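You operate a simulated robot arm through the tools that you are given. There is no shell and no other tool.

You are at the controls of a simulated robot arm. One attempt, no reset.

## Task
Someone knocked: porch light on, lift the letter flap, then unbolt and unlock the back door.
Fine: shut the flap again; leave the door shut. Where these are worked on the way, their far stop is far enough and under half their travel is too little: letter flap.

The check looks at the end state, three seconds after you hand in, the way a careful person would. Anything else that was tipped, shoved, dropped, spilled or broken makes it a failure.

## Robot
A 7-joint arm with a two-finger parallel gripper on a trunk, on a base that drives. Base frame: it is fixed to the floor where the robot stands at the start and does not move with it; the origin is under the middle of the robot, x ahead of it, y to its left, z up. Units: m, degrees, N and s.
Its first joint turns from -166.0 to 166.0 degrees. Places, roughly: back door [1.3, -1.4, 0.9]; door bolt [1.6, -1.1, 1.4]; letter flap [1.3, -1.4, 0.7]; lock lever [1.5, -1.1, 1.1]; porch light switch [1.8, -1, 1.2]. Payload 1.57 kg.
The tool frame sits at the grasp point between the pads (the TCP): z along the fingers, y along the line on which they close. The tips reach 0.03 m beyond it. Largest opening 0.08 m; finger width 0.017, thickness 0.012; the body of the gripper, 0.04 by 0.082 m, starts 0.08 m behind the TCP.
Orientation is told as [roll, pitch, yaw] about the base's x, y, z axes, in that order, counted from this pose: with the fingers straight down and closing along the base's y, the tool's x points along the base's -x, its y along +y and its z along -z.

## Interface
- The arm moves only by the tool move_arm. Its argument "series" is a list of rows, each an object of numbers (a shift or turn left out is 0, a gripper value left out holds the last): "x", "y", "z": the shift along the tool's x, y, z in m; "rx", "ry", "rz": the turn, a rotation vector about the tool's x, y, z in degrees; "jaw": the opening, from 0 (shut) to 1 (fully open). In form: [{"x": .., "y": .., "z": .., "rx": .., "ry": .., "rz": .., "jaw": ..}, ...]. A call has 1 to 20 rows; each row shifts and turns the commanded pose from where the row before left it, along the tool's axes as they then stand. Rows are played at 5 a second. More than 0.05 m and 8.6 degrees between two rows, or a gripper value outside its range, and nothing of the call is played. A pose out of reach is approached as far as the arm can. The call stops where the force on the tool passes 90 N (or 10 N more than at its start, if that is more) or the arm is blocked; 0.2 s more then pass. Each finger travels about 0.153 m/s and halts on what it meets, pressing with about 28 N; the grip force reading is that of the motor and also rises with nothing between the fingers. The clock runs only during rows and for 0.2 s after the last one: add rows that do not move to give the fingers time. The reply holds the time, the measured pose of the TCP, the force on the tool along the base axes, the opening and the grip force, in the units named above and with some noise, with the torque about the TCP (base axes, N m) and any sound that the robot's microphone picked up.
- Cameras (640 x 400 px; columns grow to the right, rows downward): "scene" is now at [-0.0047, 0.1802, 1.3978]; the picture's right is [-0.01, -1.00, 0.00], its down [-0.37, 0.00, -0.93] and it looks along [0.93, -0.01, -0.37] (base axes); focal length 265 px, centre (320, 200). "wrist" rides on the gripper at [0.072, -0.007, -0.122] in the tool frame; the picture's right is [0.09, 1.00, 0.00], its down [-0.84, 0.08, -0.54] and it looks along [-0.54, 0.05, 0.84] (tool axes); focal length 238 px, centre (320, 200). There is no depth. A picture from a camera that has moved, and an enlarged one, comes with that camera's place and axes in the base frame and with its lens. The place of the scene camera against the robot may be out by one fixed shift of up to 0.012 m in any direction.
- grab_frame(camera): a new picture of that camera. No time passes.
- steer(legs): drives the robot by 1 to 6 legs, each [ahead, left, turn to the left] in m, m and degrees, along the robot's own axes; the way and the turn of a leg run together, so that a leg with both is an arc; at most 1.5 m and 180 degrees a leg. The arm and the cameras ride along, it lands a little off, and it stops where it bumps. It gives what a move gives.
- pan_tilt(pan, tilt): turns the head with the scene camera to pan (to the left, within 143 degrees either way) and tilt (down, from -29 to 69), counted from straight ahead of the robot. It gives what a move gives.
- inspect(camera, box): a new picture of the part [left, top, right, bottom] of that camera's present view, enlarged. No time passes.
- close_job(): hands the job in; it is judged then, once.

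Nothing tells you exact positions but the pictures and the camera data. Unless the task says otherwise, let go and move clear before handing in.

The tools are called after "Request:" by a JSON object that holds its "method" and its "body". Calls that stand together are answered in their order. move_arm: Moves the arm, as the interface text tells. Its arguments: {"type":"object","properties":{"series":{"type":"array","items":{"type":"object","properties":{"x":{"type":"number"},"y":{"type":"number"},"z":{"type":"number"},"rx":{"type":"number"},"ry":{"type":"number"},"rz":{"type":"number"},"jaw":{"type":"number"}}}}},"required":["series"]} The other tools are called the same way: steer (legs) drives the base; pan_tilt (pan, tilt) turns the head that bears the scene camera; grab_frame (camera) takes a picture; inspect (camera, box) takes an enlarged picture of a part of a camera's view; close_job () hands the job in.

At the start:

```text
clock: 0.0
eef_pos: [0.6261, -0.0461, 1.2007]
orientation: [0.1, -0.1, -0.1]
wrist_force: [-1.0, 0.6, -0.2]
moment: [0.01, 0.01, -0.01]
gripper_width: 0.0801
gripper_force: 0.0
robot x, y, heading: [0.0011, 0.0011, -0.0]
head pan, tilt: [-0.8, 21.5]
```

scene: 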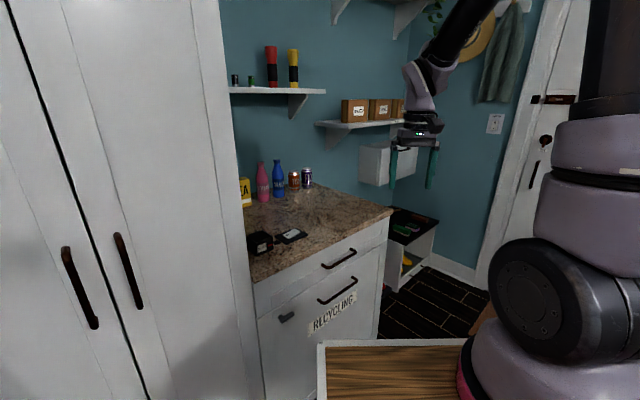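
wrist: 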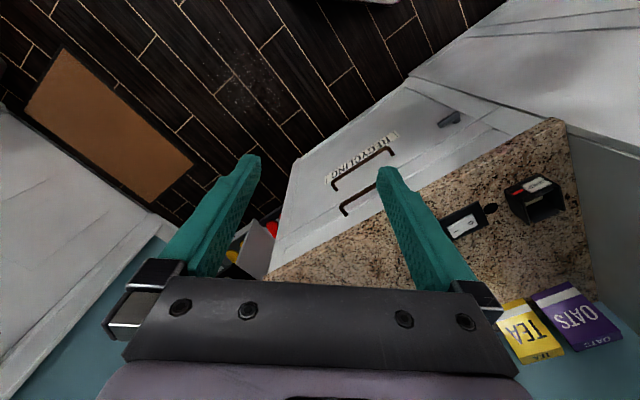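

I see a counter on the left, a blue wall with a light switch, and the white door on the right, partly hidden by the arm. I'll turn the head right to look at the door.

Request:
{"method": "pan_tilt", "body": {"pan": -40, "tilt": 15}}

Request:
{"method": "grab_frame", "body": {"camera": "scene"}}

```text
clock: 1.1
eef_pos: [0.6256, -0.0471, 1.1996]
orientation: [-0.1, 0.0, 0.0]
wrist_force: [0.3, 0.4, 0.1]
moment: [-0.04, 0.04, 0.02]
gripper_width: 0.0802
gripper_force: 0.1
robot x, y, heading: [0.0004, 0.0004, -0.1]
head pan, tilt: [-40.0, 15.0]
```

```text
taken
camera scene: at [-0.026, 0.1215, 1.4083], right [-0.64, -0.77, 0.0], down [-0.2, 0.17, -0.97], along [0.74, -0.62, -0.26], focal length 265 px, centre (320, 200)
```

scene: 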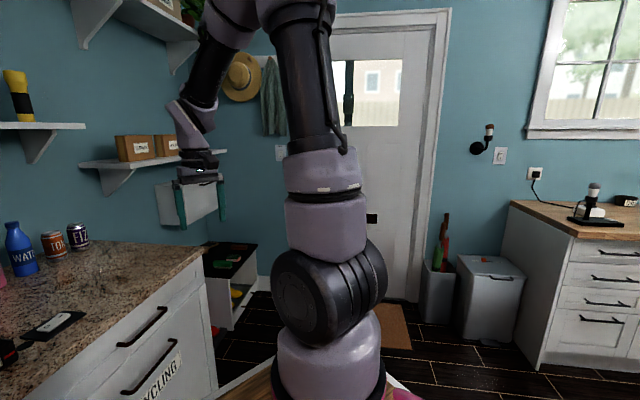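

The door stands ahead-right, hidden in part by the arm. I'll look further around and down at the floor to plan the drive.

Request:
{"method": "pan_tilt", "body": {"pan": -20, "tilt": 60}}

Request:
{"method": "grab_frame", "body": {"camera": "scene"}}

Request:
{"method": "pan_tilt", "body": {"pan": -90, "tilt": 40}}

Request:
{"method": "grab_frame", "body": {"camera": "scene"}}

Request:
{"method": "pan_tilt", "body": {"pan": 60, "tilt": 40}}

Request:
{"method": "grab_frame", "body": {"camera": "scene"}}

```text
clock: 2.2
eef_pos: [0.6267, -0.0463, 1.2004]
orientation: [-0.1, 0.0, -0.1]
wrist_force: [0.1, 0.2, 0.2]
moment: [0.01, 0.01, 0.01]
gripper_width: 0.0797
gripper_force: 0.1
robot x, y, heading: [0.0001, -0.0019, -0.2]
head pan, tilt: [-20.0, 60.0]
```

```text
taken
camera scene: at [-0.035, 0.1586, 1.342], right [-0.34, -0.94, 0.0], down [-0.81, 0.3, -0.5], along [0.47, -0.17, -0.87], focal length 265 px, centre (320, 200)
```

scene: 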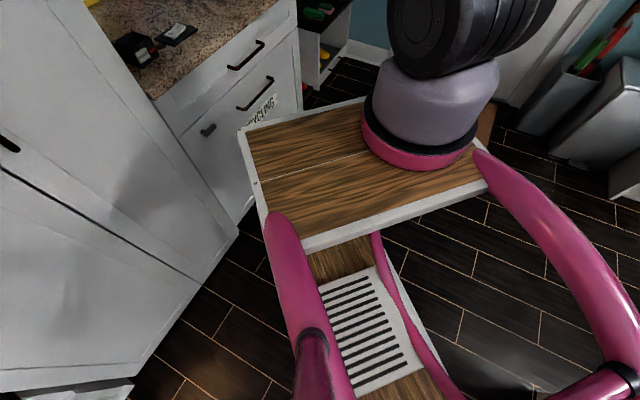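

```text
clock: 3.6
eef_pos: [0.6261, -0.0464, 1.1992]
orientation: [0.0, 0.0, 0.0]
wrist_force: [-0.9, 0.9, -0.6]
moment: [-0.03, 0.01, -0.03]
gripper_width: 0.0801
gripper_force: 0.1
robot x, y, heading: [0.0037, 0.0017, 0.2]
head pan, tilt: [-90.0, 40.0]
```

```text
taken
camera scene: at [-0.0976, 0.0965, 1.3687], right [-1.0, 0.0, 0.0], down [0.0, 0.64, -0.77], along [0.0, -0.77, -0.64], focal length 265 px, centre (320, 200)
```

scene: 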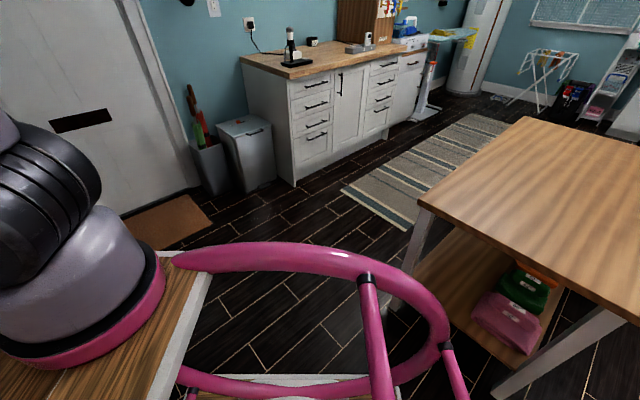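

```text
clock: 5.9
eef_pos: [0.6248, -0.0465, 1.2005]
orientation: [0.0, 0.0, -0.1]
wrist_force: [-0.6, -0.1, 0.5]
moment: [-0.02, 0.01, -0.03]
gripper_width: 0.08
gripper_force: 0.0
robot x, y, heading: [0.0024, 0.0033, 0.1]
head pan, tilt: [60.0, 40.0]
```

```text
taken
camera scene: at [-0.0551, 0.2551, 1.3687], right [0.87, -0.5, 0.0], down [-0.32, -0.56, -0.77], along [0.38, 0.66, -0.64], focal length 265 px, centre (320, 200)
```

scene: 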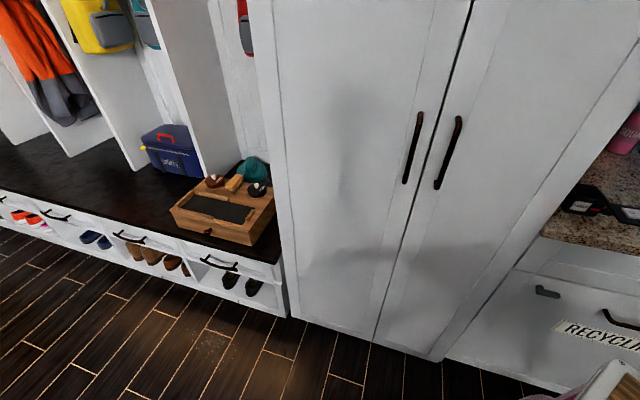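

The room's walls run at about 45° to my start heading: the door wall is roughly 1.9 m off along heading -45°. I'll turn on the spot to face it and look again.

Request:
{"method": "steer", "body": {"legs": [[0, 0, -45]]}}

Request:
{"method": "pan_tilt", "body": {"pan": 0, "tilt": 10}}

Request:
{"method": "grab_frame", "body": {"camera": "scene"}}

Request:
{"method": "pan_tilt", "body": {"pan": 0, "tilt": 55}}

Request:
{"method": "grab_frame", "body": {"camera": "scene"}}

Request:
{"method": "grab_frame", "body": {"camera": "wrist"}}

```text
clock: 8.4
eef_pos: [0.4051, -0.4797, 1.1999]
orientation: [0.0, 0.1, -45.5]
wrist_force: [-0.6, 0.0, 0.3]
moment: [-0.01, 0.02, -0.01]
gripper_width: 0.0801
gripper_force: 0.0
robot x, y, heading: [0.0009, 0.0012, -45.4]
head pan, tilt: [60.0, 40.0]
```

```text
clock: 9.7
eef_pos: [0.4037, -0.4786, 1.2]
orientation: [0.0, 0.0, -45.6]
wrist_force: [0.4, -0.3, -0.3]
moment: [0.02, -0.02, -0.02]
gripper_width: 0.0797
gripper_force: 0.1
robot x, y, heading: [0.0005, 0.0017, -45.5]
head pan, tilt: [0.0, 10.0]
```

```text
taken
camera scene: at [0.1333, 0.1293, 1.4164], right [-0.71, -0.7, 0.0], down [-0.12, 0.12, -0.98], along [0.69, -0.7, -0.17], focal length 265 px, centre (320, 200)
```

scene: 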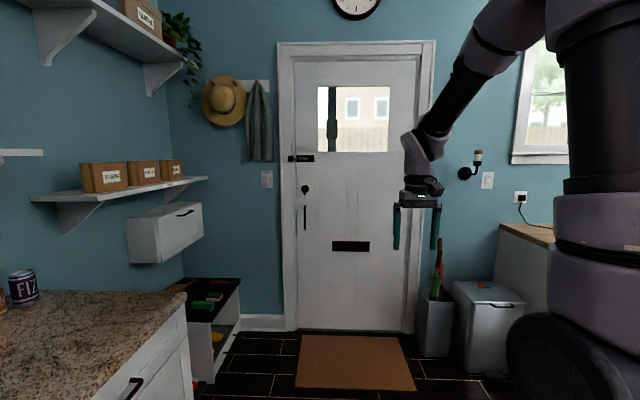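

```text
clock: 10.8
eef_pos: [0.4037, -0.4795, 1.2]
orientation: [0.0, 0.0, -45.7]
wrist_force: [-0.9, -0.8, -1.0]
moment: [-0.01, 0.0, 0.0]
gripper_width: 0.0802
gripper_force: 0.0
robot x, y, heading: [-0.0013, 0.0052, -45.6]
head pan, tilt: [0.0, 55.0]
```

```text
taken
camera scene: at [0.1186, 0.1441, 1.3481], right [-0.71, -0.7, 0.0], down [-0.57, 0.59, -0.57], along [0.4, -0.41, -0.82], focal length 265 px, centre (320, 200)
```

scene: 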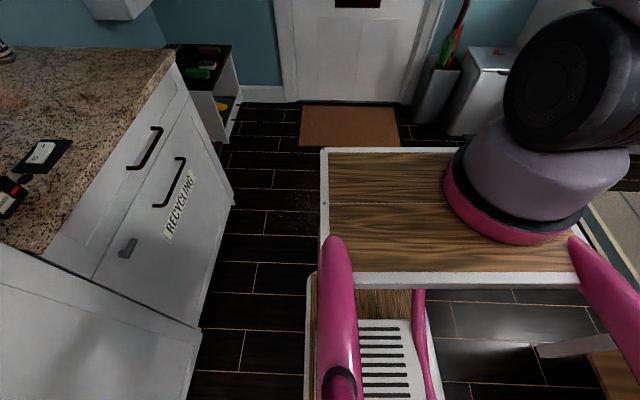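

```text
taken
camera wrist: at [0.3495, -0.4324, 1.3214], right [0.65, 0.76, 0.0], down [0.64, -0.54, 0.54], along [0.41, -0.35, -0.84], focal length 238 px, centre (320, 200)
```

wrist: 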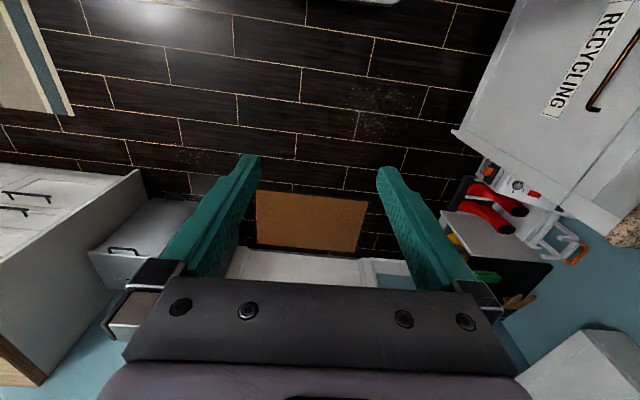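

The door is straight ahead now. I'll zoom in on the bolt, the lock, the switch and the flap.

Request:
{"method": "pan_tilt", "body": {"pan": 0, "tilt": 10}}

Request:
{"method": "inspect", "body": {"camera": "scene", "box": [250, 140, 346, 200]}}

Request:
{"method": "inspect", "body": {"camera": "scene", "box": [280, 180, 400, 260]}}

Request:
{"method": "inspect", "body": {"camera": "scene", "box": [440, 140, 540, 210]}}

```text
clock: 12.0
eef_pos: [0.4046, -0.4796, 1.1995]
orientation: [-0.1, 0.0, -45.6]
wrist_force: [-0.4, -0.5, 0.5]
moment: [-0.01, -0.02, 0.01]
gripper_width: 0.0802
gripper_force: 0.0
robot x, y, heading: [-0.0005, 0.0004, -46.0]
head pan, tilt: [0.0, 10.0]
```

```text
6.67 times, centred on (298, 170) of scene
camera zoom: at [0.1332, 0.1292, 1.4163], right [-0.71, -0.7, 0.0], down [-0.12, 0.12, -0.98], along [0.69, -0.7, -0.17], focal length 1767 px, centre (467, 400)
```

zoom: 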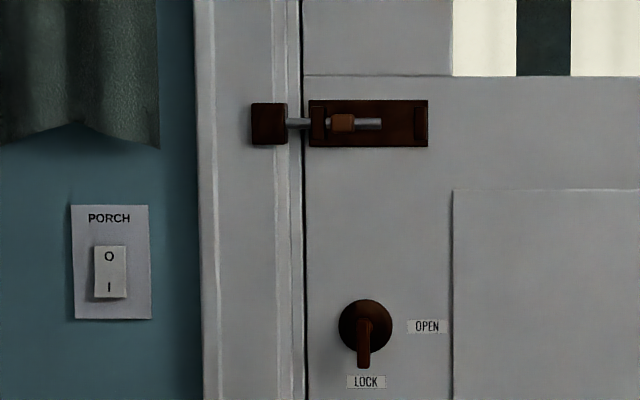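

```text
5.00 times, centred on (340, 220) of scene
camera zoom: at [0.1332, 0.1292, 1.4163], right [-0.71, -0.7, 0.0], down [-0.12, 0.12, -0.98], along [0.69, -0.7, -0.17], focal length 1326 px, centre (220, 100)
```

zoom: 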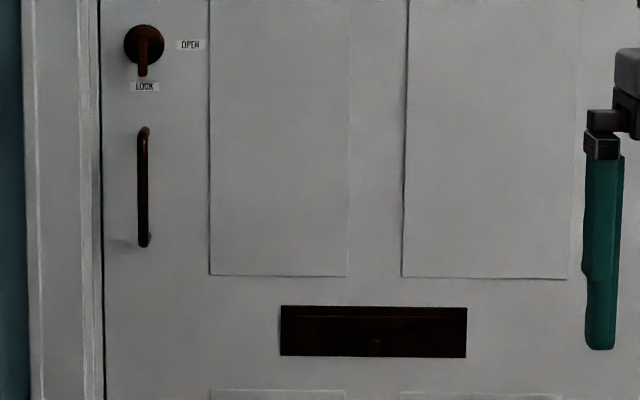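

```text
5.71 times, centred on (490, 175) of scene
camera zoom: at [0.1332, 0.1292, 1.4163], right [-0.71, -0.7, 0.0], down [-0.12, 0.12, -0.98], along [0.69, -0.7, -0.17], focal length 1515 px, centre (-651, 343)
```

zoom: 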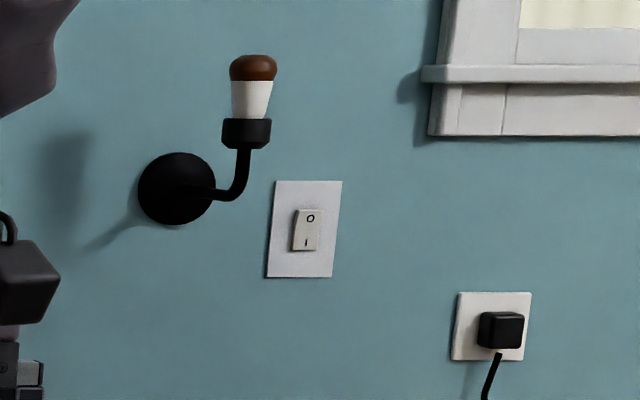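

Porch rocker (O top, I bottom), bolt (knob slides right), lock lever (turns from LOCK down to OPEN right) and letter flap (hinged at top with a small knob) are all found. Before driving I check where the robot's front edge is.

Request:
{"method": "inspect", "body": {"camera": "wrist", "box": [260, 0, 500, 150]}}

Request:
{"method": "pan_tilt", "body": {"pan": -45, "tilt": 69}}

Request:
{"method": "grab_frame", "body": {"camera": "scene"}}

Request:
{"method": "pan_tilt", "body": {"pan": 20, "tilt": 69}}

Request:
{"method": "grab_frame", "body": {"camera": "scene"}}

```text
2.67 times, centred on (380, 75) of wrist
camera zoom: at [0.3495, -0.4324, 1.3214], right [0.65, 0.76, 0.0], down [0.64, -0.54, 0.54], along [0.41, -0.35, -0.84], focal length 636 px, centre (160, 533)
```

zoom: 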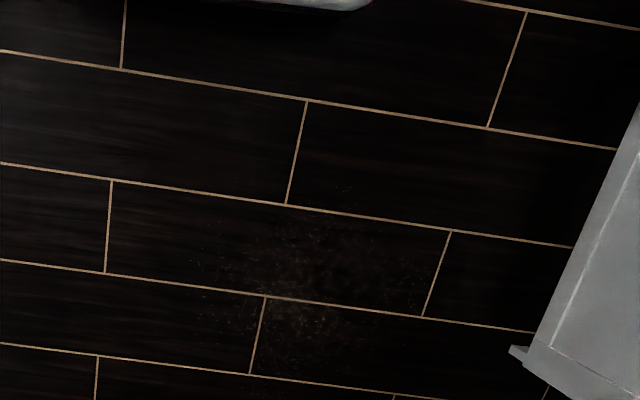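

```text
clock: 13.2
eef_pos: [0.4044, -0.4803, 1.2006]
orientation: [0.0, -0.1, -45.6]
wrist_force: [-0.8, -0.2, -0.3]
moment: [0.01, -0.01, 0.0]
gripper_width: 0.0798
gripper_force: 0.0
robot x, y, heading: [0.0035, 0.0036, -45.4]
head pan, tilt: [-45.0, 68.8]
```

```text
taken
camera scene: at [0.0676, 0.1398, 1.3327], right [-1.0, 0.01, 0.0], down [0.01, 0.93, -0.36], along [0.0, -0.36, -0.93], focal length 265 px, centre (320, 200)
```

scene: 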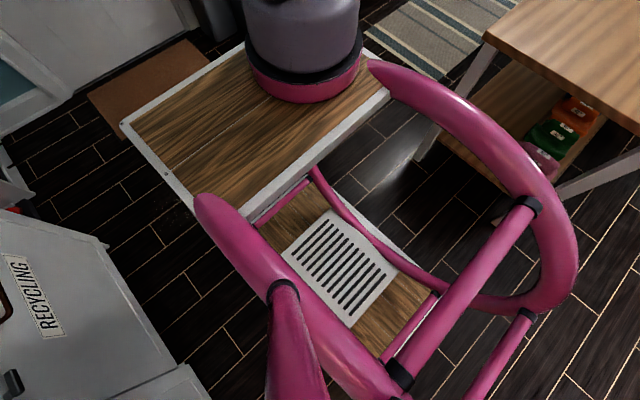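

```text
clock: 14.6
eef_pos: [0.4046, -0.4801, 1.2]
orientation: [0.0, 0.0, -45.5]
wrist_force: [-0.6, -0.2, -0.2]
moment: [-0.03, -0.01, 0.02]
gripper_width: 0.0798
gripper_force: 0.1
robot x, y, heading: [0.0012, -0.0004, -45.7]
head pan, tilt: [20.0, 68.8]
```

```text
taken
camera scene: at [0.1186, 0.1715, 1.3326], right [-0.43, -0.9, 0.0], down [-0.84, 0.4, -0.36], along [0.33, -0.16, -0.93], focal length 265 px, centre (320, 200)
```

scene: 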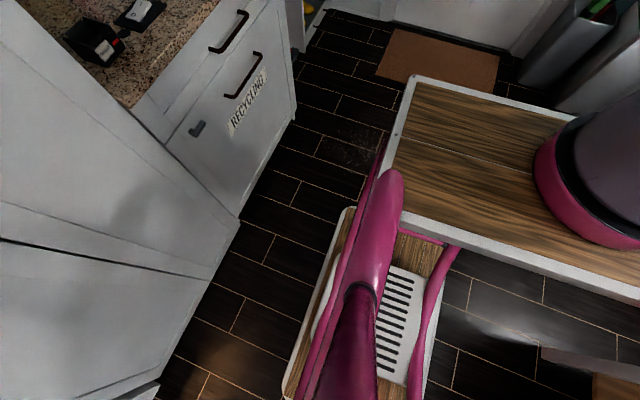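

The base's front is about 0.43 m ahead of its middle and the door face about 1.9 m ahead, with the mat starting near 1.38 m. I'll drive straight ahead 0.88 m, staying just off the mat.

Request:
{"method": "steer", "body": {"legs": [[0.88, 0, 0]]}}

Request:
{"method": "pan_tilt", "body": {"pan": 0, "tilt": 25}}

Request:
{"method": "grab_frame", "body": {"camera": "scene"}}

Request:
{"method": "grab_frame", "body": {"camera": "wrist"}}

```text
clock: 19.1
eef_pos: [0.9968, -1.0949, 1.1989]
orientation: [0.0, 0.0, -46.0]
wrist_force: [-0.1, 0.4, -0.1]
moment: [0.01, 0.01, 0.0]
gripper_width: 0.08
gripper_force: 0.1
robot x, y, heading: [0.5949, -0.6133, -45.8]
head pan, tilt: [20.0, 68.8]
```

```text
clock: 20.2
eef_pos: [0.9968, -1.0965, 1.2009]
orientation: [0.0, -0.1, -46.0]
wrist_force: [-0.7, 0.4, -0.3]
moment: [-0.03, -0.01, 0.0]
gripper_width: 0.0798
gripper_force: 0.0
robot x, y, heading: [0.5923, -0.6118, -46.0]
head pan, tilt: [0.0, 25.0]
```

```text
taken
camera scene: at [0.7288, -0.4839, 1.392], right [-0.72, -0.69, 0.0], down [-0.29, 0.3, -0.91], along [0.63, -0.65, -0.42], focal length 265 px, centre (320, 200)
```

scene: 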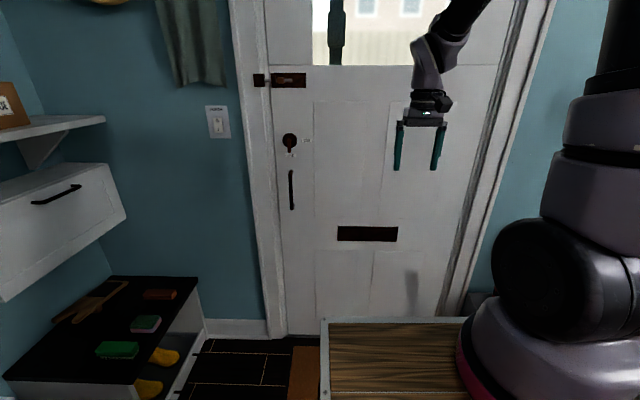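

```text
taken
camera wrist: at [0.9418, -1.0477, 1.3214], right [0.65, 0.76, 0.0], down [0.64, -0.55, 0.54], along [0.41, -0.35, -0.84], focal length 238 px, centre (320, 200)
```

wrist: 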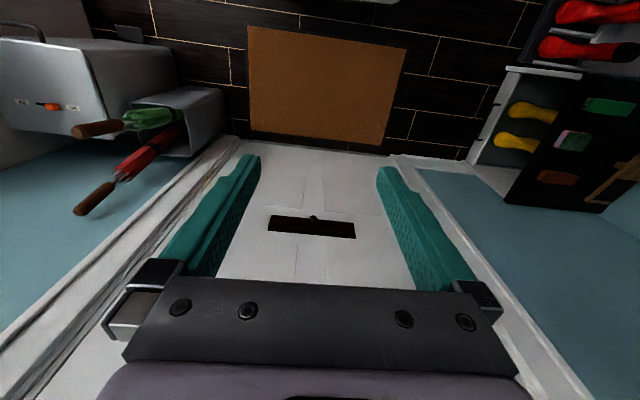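

I'm about 1 m from the door. I'll zoom in again to measure each fitting from here.

Request:
{"method": "inspect", "body": {"camera": "scene", "box": [196, 60, 324, 140]}}

Request:
{"method": "inspect", "body": {"camera": "scene", "box": [270, 120, 430, 260]}}

Request:
{"method": "inspect", "body": {"camera": "scene", "box": [320, 215, 416, 275]}}

```text
5.00 times, centred on (260, 100) of scene
camera zoom: at [0.7288, -0.4839, 1.392], right [-0.72, -0.69, 0.0], down [-0.29, 0.3, -0.91], along [0.63, -0.65, -0.42], focal length 1326 px, centre (620, 700)
```

zoom: 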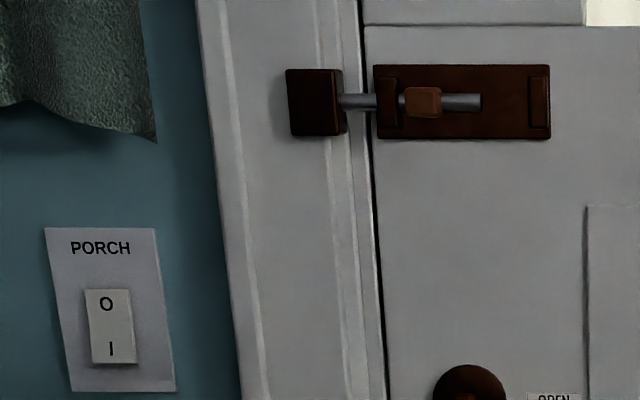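

```text
2.86 times, centred on (350, 190) of scene
camera zoom: at [0.7288, -0.4839, 1.392], right [-0.72, -0.69, 0.0], down [-0.29, 0.3, -0.91], along [0.63, -0.65, -0.42], focal length 757 px, centre (234, 229)
```

zoom: 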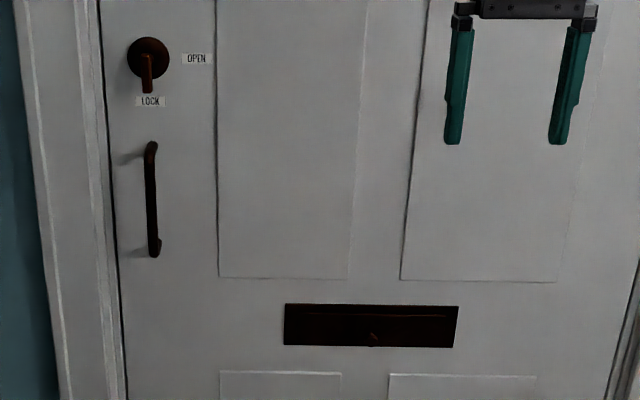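

```text
6.67 times, centred on (368, 245) of scene
camera zoom: at [0.7288, -0.4839, 1.392], right [-0.72, -0.69, 0.0], down [-0.29, 0.3, -0.91], along [0.63, -0.65, -0.42], focal length 1767 px, centre (0, -100)
```

zoom: 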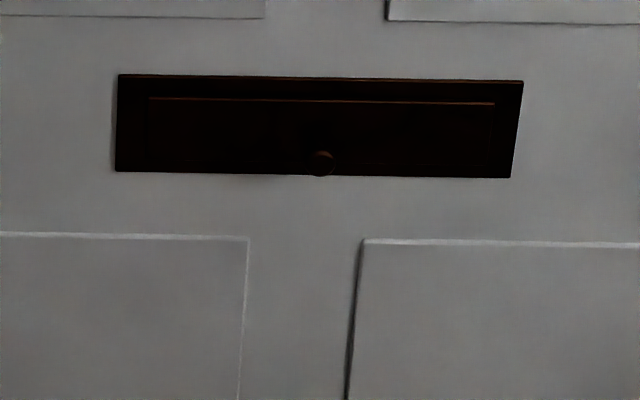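

The fittings are measured (switch ≈ [1.79, -0.99, 1.19], bolt knob ≈ [1.55, -1.135, 1.38], lever ≈ [1.53, -1.15, 1.17], flap knob ≈ [1.29, -1.39, 0.70]). Now I'll pitch the tool to point at the door, in free space.

Request:
{"method": "move_arm", "body": {"series": [{"x": -0.05}, {"x": -0.05}, {"ry": -8.2}, {"ry": -8.2}, {"ry": -8.2}, {"ry": -8.2}, {"ry": -8.2}, {"ry": -8.2}, {"ry": -8.2}, {"ry": -8.2}, {"ry": -8.2}, {"ry": -8.2}, {"ry": -8.0}]}}

Request:
{"method": "grab_frame", "body": {"camera": "scene"}}

Request:
{"method": "grab_frame", "body": {"camera": "wrist"}}

```text
clock: 23.0
eef_pos: [1.0472, -1.1649, 1.1993]
orientation: [-9.9, -60.3, -40.1]
wrist_force: [0.9, 0.9, 0.3]
moment: [-0.06, 0.04, -0.1]
gripper_width: 0.0801
gripper_force: 0.0
out of reach, approached as far as the arm can: row 8, 9, 12, 13
robot x, y, heading: [0.5928, -0.616, -46.0]
head pan, tilt: [0.0, 25.0]
```

```text
taken
camera scene: at [0.7295, -0.4828, 1.3919], right [-0.72, -0.69, 0.0], down [-0.29, 0.3, -0.91], along [0.63, -0.65, -0.42], focal length 265 px, centre (320, 200)
```

scene: 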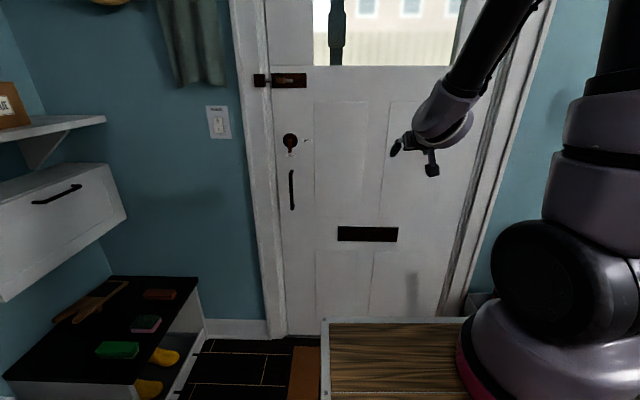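

```text
taken
camera wrist: at [0.948, -1.0624, 1.1955], right [0.71, 0.68, -0.16], down [0.08, 0.15, 0.98], along [0.7, -0.71, 0.05], focal length 238 px, centre (320, 200)
```

wrist: 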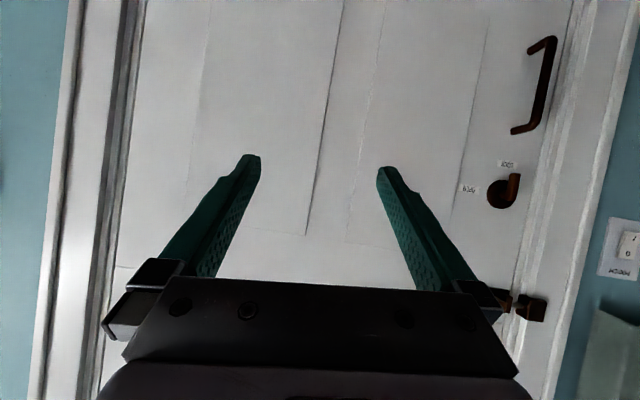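

The arm could only pitch about 60–70° at this close range. I'll extend outward toward the door and see whether the full horizontal pitch becomes reachable.

Request:
{"method": "move_arm", "body": {"series": [{"z": 0.04}, {"z": 0.04}, {}]}}

```text
clock: 23.8
eef_pos: [1.0872, -1.2224, 1.1604]
orientation: [-9.8, -60.2, -40.3]
wrist_force: [0.1, 0.0, 0.2]
moment: [0.01, 0.0, -0.01]
gripper_width: 0.0799
gripper_force: 0.0
robot x, y, heading: [0.5946, -0.6148, -46.0]
head pan, tilt: [0.0, 25.0]
```

Request:
{"method": "move_arm", "body": {"series": [{"z": 0.03, "x": -0.03}, {"ry": -6}, {"ry": -6}, {}]}}

```text
clock: 24.8
eef_pos: [1.1007, -1.2495, 1.1925]
orientation: [-12.8, -67.0, -36.7]
wrist_force: [-0.2, 0.1, 0.5]
moment: [0.02, 0.02, 0.02]
gripper_width: 0.0801
gripper_force: 0.1
out of reach, approached as far as the arm can: row 2, 3
robot x, y, heading: [0.5986, -0.6152, -45.9]
head pan, tilt: [0.0, 25.0]
```

The arm's wrist limits pitch when close in, and the switch sits too far left. I'll shift the base left and slightly forward so that the switch, bolt and lever are in comfortable reach.

Request:
{"method": "steer", "body": {"legs": [[0.05, 0.36, 0]]}}

Request:
{"method": "grab_frame", "body": {"camera": "scene"}}

Request:
{"method": "grab_frame", "body": {"camera": "wrist"}}

```text
clock: 27.2
eef_pos: [1.3959, -1.0351, 1.1932]
orientation: [-12.6, -67.1, -36.9]
wrist_force: [0.6, -0.9, -0.2]
moment: [0.0, 0.04, 0.03]
gripper_width: 0.08
gripper_force: 0.1
robot x, y, heading: [0.8932, -0.3984, -46.0]
head pan, tilt: [0.0, 25.0]
```

```text
taken
camera scene: at [1.0249, -0.2687, 1.3921], right [-0.72, -0.69, 0.0], down [-0.29, 0.3, -0.91], along [0.63, -0.65, -0.42], focal length 265 px, centre (320, 200)
```

scene: 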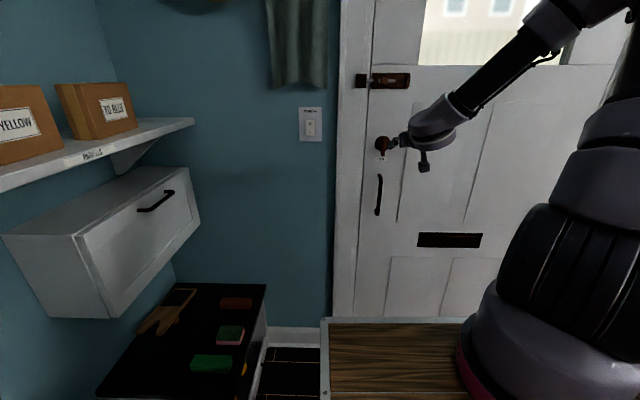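

```text
taken
camera wrist: at [1.2969, -0.9343, 1.1724], right [0.71, 0.68, -0.17], down [0.0, 0.24, 0.97], along [0.7, -0.69, 0.17], focal length 238 px, centre (320, 200)
```

wrist: 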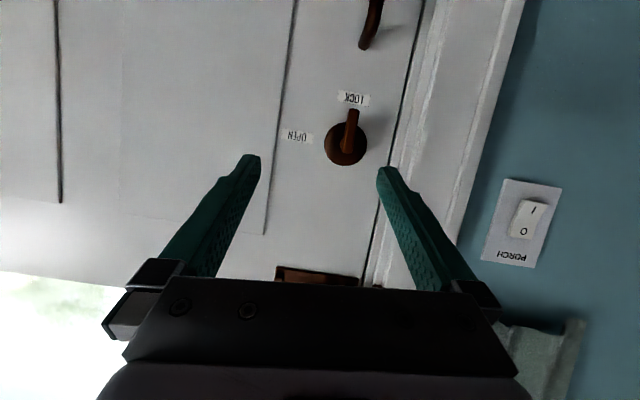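

Request:
{"method": "inspect", "body": {"camera": "scene", "box": [290, 60, 418, 140]}}

Request:
{"method": "inspect", "body": {"camera": "scene", "box": [400, 215, 496, 275]}}

Request:
{"method": "inspect", "body": {"camera": "scene", "box": [350, 120, 430, 170]}}

```text
5.00 times, centred on (354, 100) of scene
camera zoom: at [1.0249, -0.2687, 1.3921], right [-0.72, -0.69, 0.0], down [-0.29, 0.3, -0.91], along [0.63, -0.65, -0.42], focal length 1326 px, centre (150, 700)
```

zoom: 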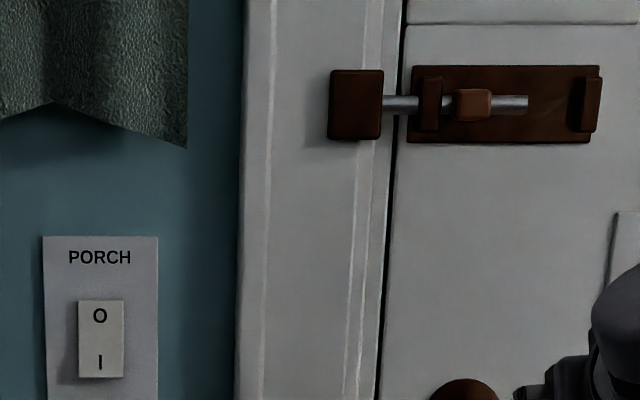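

```text
6.67 times, centred on (448, 245) of scene
camera zoom: at [1.0249, -0.2687, 1.3921], right [-0.72, -0.69, 0.0], down [-0.29, 0.3, -0.91], along [0.63, -0.65, -0.42], focal length 1767 px, centre (-533, -100)
```

zoom: 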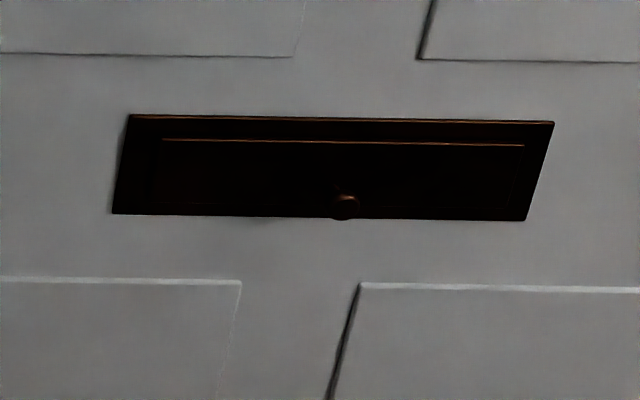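

```text
8.00 times, centred on (390, 145) of scene
camera zoom: at [1.0249, -0.2687, 1.3921], right [-0.72, -0.69, 0.0], down [-0.29, 0.3, -0.91], along [0.63, -0.65, -0.42], focal length 2121 px, centre (-240, 640)
```

zoom: 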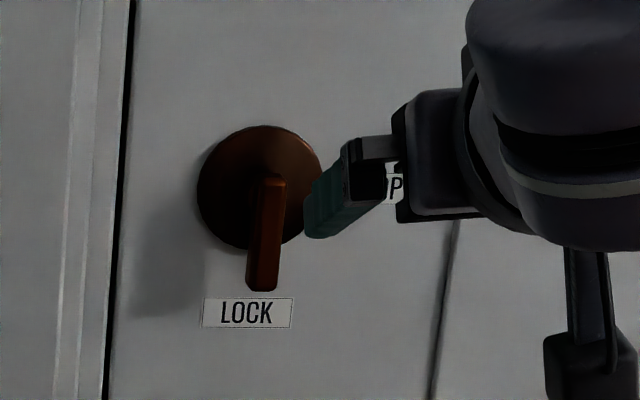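

Two views agree: door face plane heading about -48°, I-half of the switch near [1.75, -0.965, 1.197]. I'll close the fingers and move to a standoff about 6 cm in front of the switch.

Request:
{"method": "move_arm", "body": {"series": [{"jaw": 0}, {"x": -0.0106, "y": 0.0444, "z": 0.0102}, {"x": -0.0106, "y": 0.0444, "z": 0.0102}, {"x": -0.0106, "y": 0.0444, "z": 0.0102}, {"x": -0.0106, "y": 0.0444, "z": 0.0102}, {"x": -0.0106, "y": 0.0444, "z": 0.0102}, {"x": -0.0106, "y": 0.0444, "z": 0.0102}, {"x": -0.0106, "y": 0.0444, "z": 0.0102}, {}]}}

Request:
{"method": "grab_frame", "body": {"camera": "wrist"}}

Request:
{"method": "grab_frame", "body": {"camera": "scene"}}

```text
clock: 29.2
eef_pos: [1.692, -0.8948, 1.2092]
orientation: [-12.6, -67.0, -36.7]
wrist_force: [-0.1, 0.4, -0.5]
moment: [-0.02, 0.01, 0.0]
gripper_width: 0.0001
gripper_force: 21.4
robot x, y, heading: [0.8894, -0.3966, -46.2]
head pan, tilt: [0.0, 25.0]
```

```text
taken
camera wrist: at [1.5931, -0.7954, 1.1894], right [0.71, 0.68, -0.17], down [0.0, 0.24, 0.97], along [0.7, -0.69, 0.17], focal length 238 px, centre (320, 200)
```

wrist: 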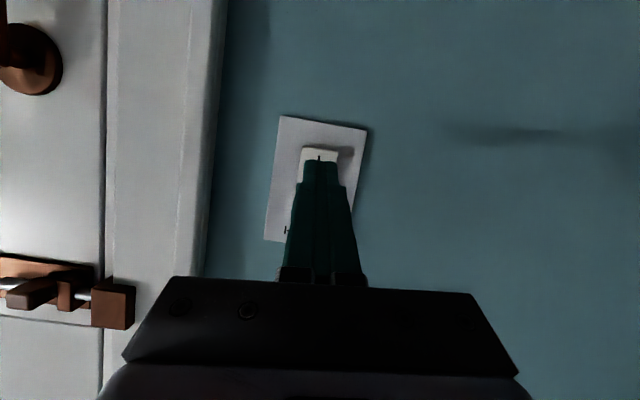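

```text
taken
camera scene: at [1.0248, -0.2686, 1.3921], right [-0.72, -0.69, 0.0], down [-0.29, 0.3, -0.91], along [0.63, -0.65, -0.42], focal length 265 px, centre (320, 200)
```

scene: 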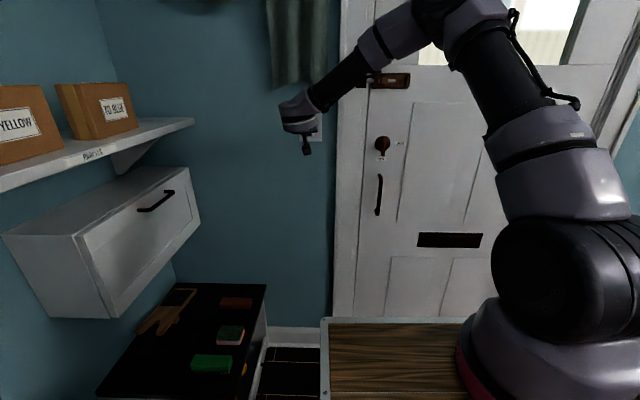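

The fingertips are lined up in front of the rocker. I'll advance to just before contact, then press the I end in small steps.

Request:
{"method": "move_arm", "body": {"series": [{"x": -0.005, "z": 0.02}, {"x": -0.005, "z": 0.02}, {"x": -0.0025, "z": 0.01}, {"x": -0.001, "z": 0.004}, {}]}}

Request:
{"method": "grab_frame", "body": {"camera": "wrist"}}

```text
clock: 30.4
eef_pos: [1.7291, -0.9388, 1.2004]
orientation: [-12.6, -67.0, -36.7]
wrist_force: [-0.9, 1.2, 0.0]
moment: [0.01, 0.05, -0.01]
gripper_width: 0.0002
gripper_force: 21.5
robot x, y, heading: [0.8946, -0.3964, -46.0]
head pan, tilt: [0.0, 25.0]
```

```text
taken
camera wrist: at [1.6301, -0.8382, 1.1795], right [0.71, 0.68, -0.17], down [0.0, 0.24, 0.97], along [0.7, -0.69, 0.17], focal length 238 px, centre (320, 200)
```

wrist: 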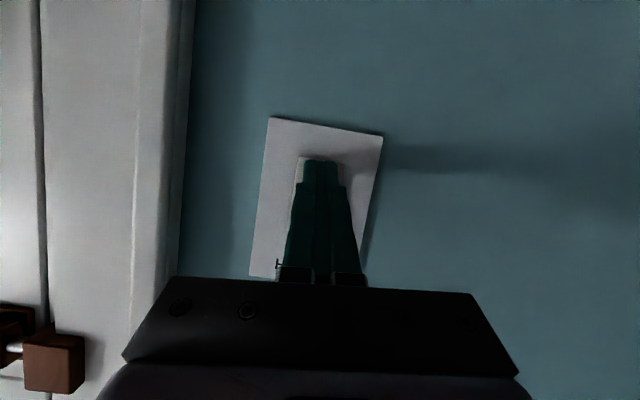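

Request:
{"method": "move_arm", "body": {"series": [{"x": -0.001, "z": 0.004}, {"x": -0.001, "z": 0.004}, {"x": -0.001, "z": 0.004}, {}]}}

Request:
{"method": "inspect", "body": {"camera": "wrist", "box": [220, 90, 420, 290]}}

```text
clock: 31.1
eef_pos: [1.7329, -0.9364, 1.1973]
orientation: [-12.0, -66.8, -37.0]
wrist_force: [-27.7, 23.9, 3.9]
moment: [0.02, -0.05, -0.13]
gripper_width: 0.0001
gripper_force: 21.3
robot x, y, heading: [0.8911, -0.3985, -46.1]
head pan, tilt: [0.0, 25.0]
stopped in row 3: the force on the tool passed its limit at 98 N (the readings are from after the stop); the commanded pose is now the measured one
```

```text
2.00 times, centred on (320, 190) of wrist
camera zoom: at [1.6328, -0.8367, 1.1772], right [0.71, 0.68, -0.17], down [0.0, 0.24, 0.97], along [0.7, -0.69, 0.17], focal length 477 px, centre (320, 220)
```

zoom: 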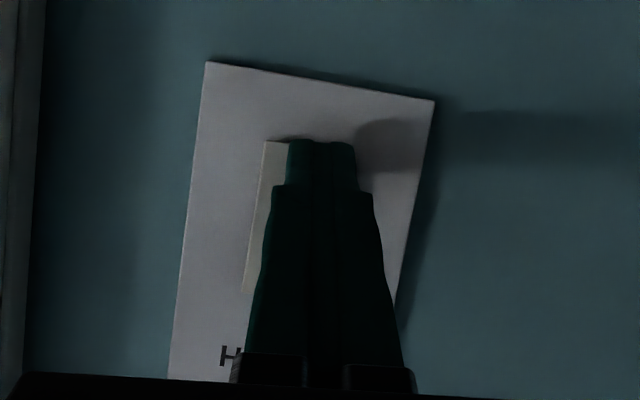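

The press hit the force limit; I'll back off and look at the rocker's state.

Request:
{"method": "move_arm", "body": {"series": [{"z": -0.03}, {"z": -0.04}, {"y": -0.05}, {"y": -0.05}, {}]}}

Request:
{"method": "grab_frame", "body": {"camera": "wrist"}}

Request:
{"method": "inspect", "body": {"camera": "scene", "box": [280, 90, 360, 140]}}

```text
clock: 32.3
eef_pos: [1.6158, -0.9596, 1.2282]
orientation: [-12.3, -66.8, -37.2]
wrist_force: [0.7, 0.2, 0.5]
moment: [0.0, 0.03, 0.01]
gripper_width: 0.0
gripper_force: 21.9
robot x, y, heading: [0.8898, -0.3977, -46.1]
head pan, tilt: [0.0, 25.0]
```

```text
taken
camera wrist: at [1.5158, -0.858, 1.2099], right [0.71, 0.68, -0.17], down [0.0, 0.24, 0.97], along [0.7, -0.69, 0.17], focal length 238 px, centre (320, 200)
```

wrist: 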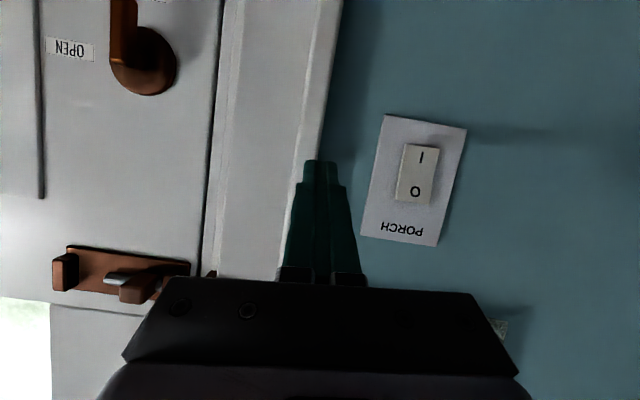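

```text
8.00 times, centred on (320, 115) of scene
camera zoom: at [1.0241, -0.268, 1.392], right [-0.72, -0.69, 0.0], down [-0.29, 0.3, -0.91], along [0.63, -0.65, -0.42], focal length 2121 px, centre (320, 880)
```

zoom: 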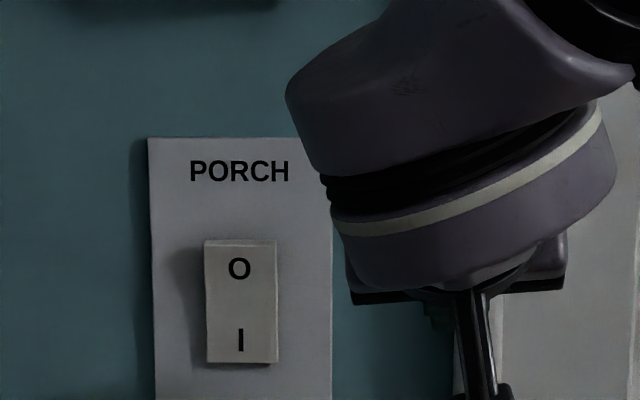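

Request:
{"method": "inspect", "body": {"camera": "wrist", "box": [350, 105, 480, 255]}}

Request:
{"method": "inspect", "body": {"camera": "scene", "box": [295, 100, 335, 145]}}

Request:
{"method": "pan_tilt", "body": {"pan": 0, "tilt": 0}}

Request:
{"method": "grab_frame", "body": {"camera": "scene"}}

```text
2.67 times, centred on (415, 180) of wrist
camera zoom: at [1.5158, -0.858, 1.2099], right [0.71, 0.68, -0.17], down [0.0, 0.24, 0.97], along [0.7, -0.69, 0.17], focal length 636 px, centre (67, 253)
```

zoom: 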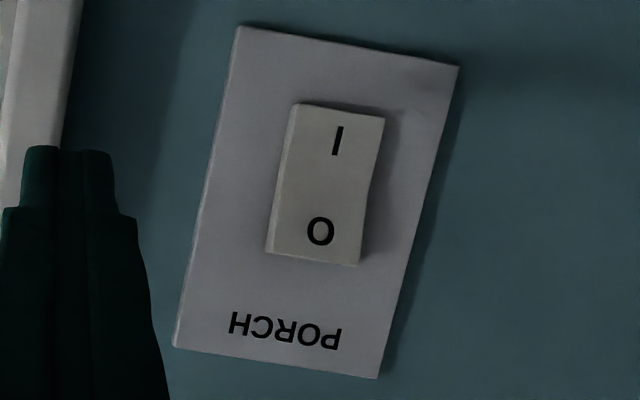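

```text
8.89 times, centred on (315, 122) of scene
camera zoom: at [1.0241, -0.268, 1.392], right [-0.72, -0.69, 0.0], down [-0.29, 0.3, -0.91], along [0.63, -0.65, -0.42], focal length 2356 px, centre (364, 889)
```

zoom: 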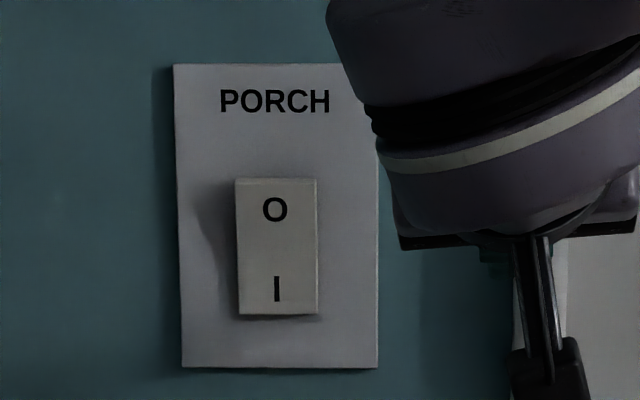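

```text
clock: 33.2
eef_pos: [1.616, -0.9572, 1.2298]
orientation: [-12.1, -66.8, -37.0]
wrist_force: [-0.1, 0.0, 0.1]
moment: [0.02, -0.02, -0.01]
gripper_width: 0.0
gripper_force: 21.7
robot x, y, heading: [0.8849, -0.3965, -46.3]
head pan, tilt: [0.0, 0.0]
```

```text
taken
camera scene: at [1.0226, -0.2666, 1.4324], right [-0.72, -0.69, 0.0], down [0.0, 0.0, -1.0], along [0.69, -0.72, 0.0], focal length 265 px, centre (320, 200)
```

scene: 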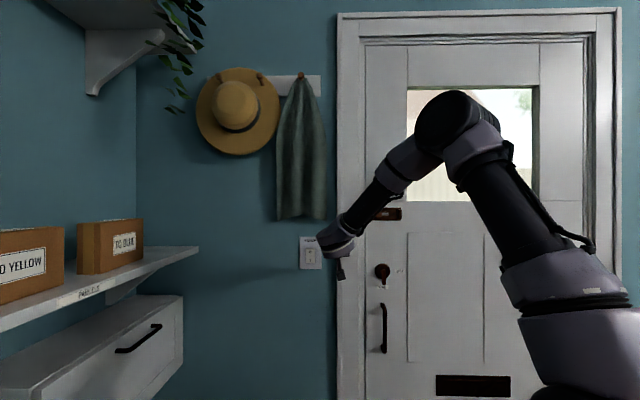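

The rocker's shadow shows the O end now standing proud and the I end pressed in, so the porch light is on. Next is the flap: retract the arm, then move the base back right in front of the letter flap.

Request:
{"method": "move_arm", "body": {"series": [{"z": -0.05}, {"z": -0.05}, {"z": -0.05}, {"y": -0.045}, {"y": -0.045}, {"y": -0.045}, {"y": -0.045}, {}]}}

Request:
{"method": "steer", "body": {"legs": [[0.03, -0.34, -2]]}}

Request:
{"method": "pan_tilt", "body": {"pan": 0, "tilt": 35}}

Request:
{"method": "grab_frame", "body": {"camera": "scene"}}

Request:
{"method": "grab_frame", "body": {"camera": "wrist"}}

```text
clock: 35.0
eef_pos: [1.3938, -0.9698, 1.305]
orientation: [-12.3, -66.7, -37.0]
wrist_force: [-0.6, -0.6, -0.3]
moment: [0.01, 0.03, -0.06]
gripper_width: 0.0002
gripper_force: 21.1
robot x, y, heading: [0.892, -0.3954, -46.1]
head pan, tilt: [0.0, 0.0]
```

```text
clock: 37.2
eef_pos: [1.1372, -1.2455, 1.3048]
orientation: [-12.2, -66.8, -39.4]
wrist_force: [-0.5, -0.1, 0.7]
moment: [-0.01, -0.02, -0.01]
gripper_width: 0.0
gripper_force: 21.6
robot x, y, heading: [0.6584, -0.6557, -48.1]
head pan, tilt: [0.0, 0.0]
```

```text
clock: 38.2
eef_pos: [1.1383, -1.2468, 1.305]
orientation: [-12.3, -66.8, -39.3]
wrist_force: [-0.5, 0.4, -0.5]
moment: [-0.03, 0.0, 0.03]
gripper_width: 0.0
gripper_force: 21.1
robot x, y, heading: [0.6576, -0.652, -48.4]
head pan, tilt: [0.0, 35.0]
```

```text
taken
camera scene: at [0.7945, -0.5269, 1.3764], right [-0.75, -0.66, 0.0], down [-0.38, 0.43, -0.82], along [0.54, -0.61, -0.57], focal length 265 px, centre (320, 200)
```

scene: 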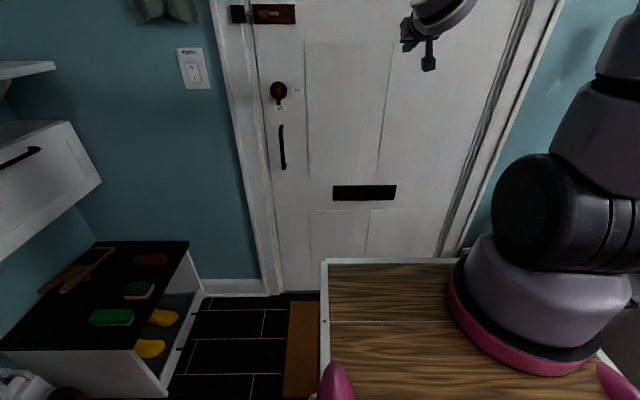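

```text
taken
camera wrist: at [1.042, -1.1427, 1.2858], right [0.74, 0.65, -0.17], down [0.01, 0.24, 0.97], along [0.67, -0.72, 0.17], focal length 238 px, centre (320, 200)
```

wrist: 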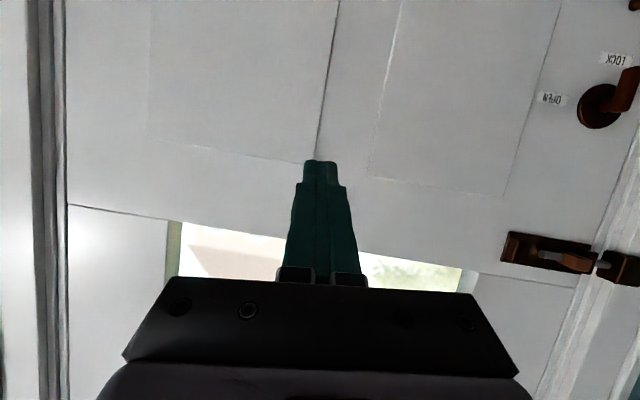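

The base is square to the door, right in front of the flap. Now I'll level the gripper, pitch it to 45° down, open it part way and lower it in front of the flap.

Request:
{"method": "move_arm", "body": {"series": [{"rz": 5.3, "jaw": 0.5}, {"rx": -4.8, "rz": -2.0}, {"ry": 7.6}, {"ry": 7.6}, {"ry": 7.6}, {"x": 0.035, "z": 0.035}, {"x": 0.035, "z": 0.035}, {"x": 0.035, "z": 0.035}, {"x": 0.035, "z": 0.035}, {}]}}

Request:
{"method": "grab_frame", "body": {"camera": "wrist"}}

Request:
{"method": "grab_frame", "body": {"camera": "scene"}}

```text
clock: 40.4
eef_pos: [1.1444, -1.2808, 1.1079]
orientation: [-2.5, -54.1, -47.8]
wrist_force: [-0.5, 0.5, -0.1]
moment: [0.03, -0.01, 0.01]
gripper_width: 0.0399
gripper_force: 0.1
out of reach, approached as far as the arm can: row 4, 5
robot x, y, heading: [0.6595, -0.6548, -48.5]
head pan, tilt: [0.0, 35.0]
```

```text
taken
camera wrist: at [1.0479, -1.177, 1.1213], right [0.72, 0.68, -0.1], down [0.11, 0.03, 0.99], along [0.68, -0.73, -0.06], focal length 238 px, centre (320, 200)
```

wrist: 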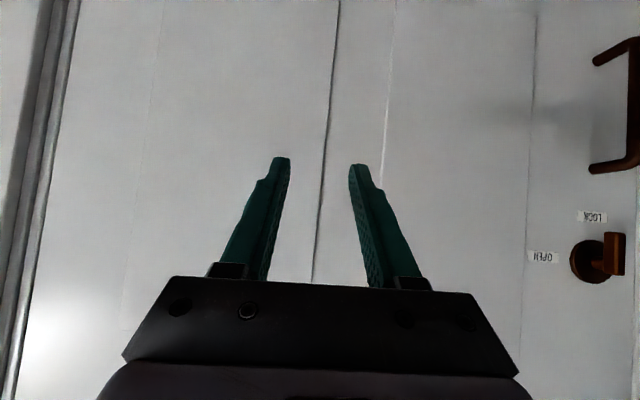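

```text
taken
camera scene: at [0.7943, -0.5267, 1.3763], right [-0.75, -0.66, 0.0], down [-0.38, 0.43, -0.82], along [0.54, -0.61, -0.57], focal length 265 px, centre (320, 200)
```

scene: 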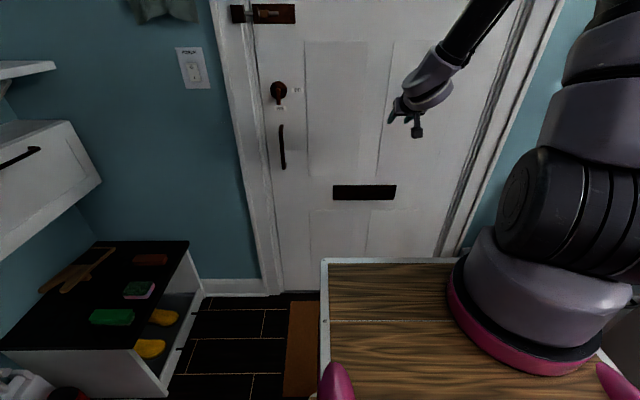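

Request:
{"method": "move_arm", "body": {"series": [{"x": 0.0324, "y": 0.008, "z": 0.0231}, {"x": 0.0324, "y": 0.008, "z": 0.0231}, {"x": 0.0324, "y": 0.008, "z": 0.0231}, {"x": 0.0324, "y": 0.008, "z": 0.0231}, {"x": 0.0324, "y": 0.008, "z": 0.0231}, {}]}}

Request:
{"method": "grab_frame", "body": {"camera": "wrist"}}

Request:
{"method": "grab_frame", "body": {"camera": "scene"}}

```text
clock: 41.8
eef_pos: [1.1542, -1.2725, 1.039]
orientation: [-2.5, -53.9, -47.6]
wrist_force: [-0.3, -0.2, -0.2]
moment: [0.02, -0.03, -0.04]
gripper_width: 0.0401
gripper_force: 0.0
out of reach, approached as far as the arm can: row 2, 3, 4, 5
robot x, y, heading: [0.6554, -0.6541, -48.3]
head pan, tilt: [0.0, 35.0]
```

```text
taken
camera wrist: at [1.0585, -1.1683, 1.0526], right [0.72, 0.68, -0.1], down [0.11, 0.03, 0.99], along [0.68, -0.73, -0.06], focal length 238 px, centre (320, 200)
```

wrist: 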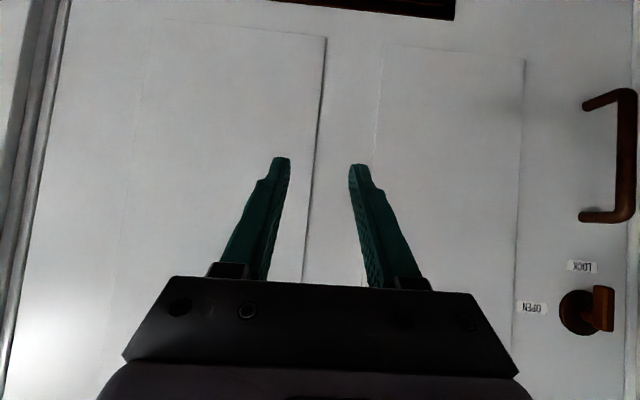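

```text
taken
camera scene: at [0.7944, -0.5269, 1.3763], right [-0.75, -0.66, 0.0], down [-0.38, 0.43, -0.82], along [0.54, -0.61, -0.57], focal length 265 px, centre (320, 200)
```

scene: 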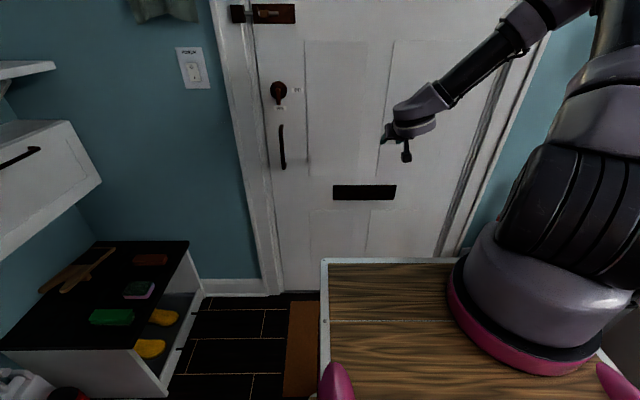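

The wrist limit bites when folded; extending closer to the door should free it. I'll move forward first, then down with a steeper pitch.

Request:
{"method": "move_arm", "body": {"series": [{"x": -0.0264, "y": 0.01, "z": 0.0364}, {"x": -0.0264, "y": 0.01, "z": 0.0364}, {"ry": 5}, {"ry": 5}, {"x": 0.0354, "z": 0.0354}, {"x": 0.0354, "z": 0.0354}, {"x": 0.0354, "z": 0.0354}, {}]}}

Request:
{"method": "grab_frame", "body": {"camera": "wrist"}}

```text
clock: 43.6
eef_pos: [1.2237, -1.3273, 0.8877]
orientation: [-2.1, -44.2, -48.3]
wrist_force: [1.3, -0.1, 0.7]
moment: [-0.01, -0.01, -0.01]
gripper_width: 0.0401
gripper_force: 0.1
robot x, y, heading: [0.6553, -0.651, -48.1]
head pan, tilt: [0.0, 35.0]
```

```text
taken
camera wrist: at [1.1312, -1.2264, 0.9249], right [0.72, 0.69, -0.09], down [0.22, -0.1, 0.97], along [0.66, -0.71, -0.23], focal length 238 px, centre (320, 200)
```

wrist: 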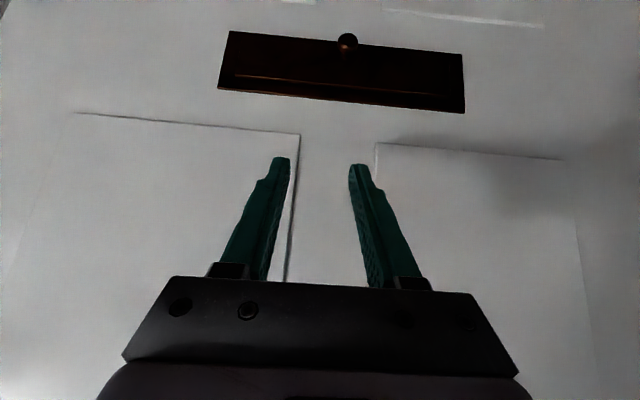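

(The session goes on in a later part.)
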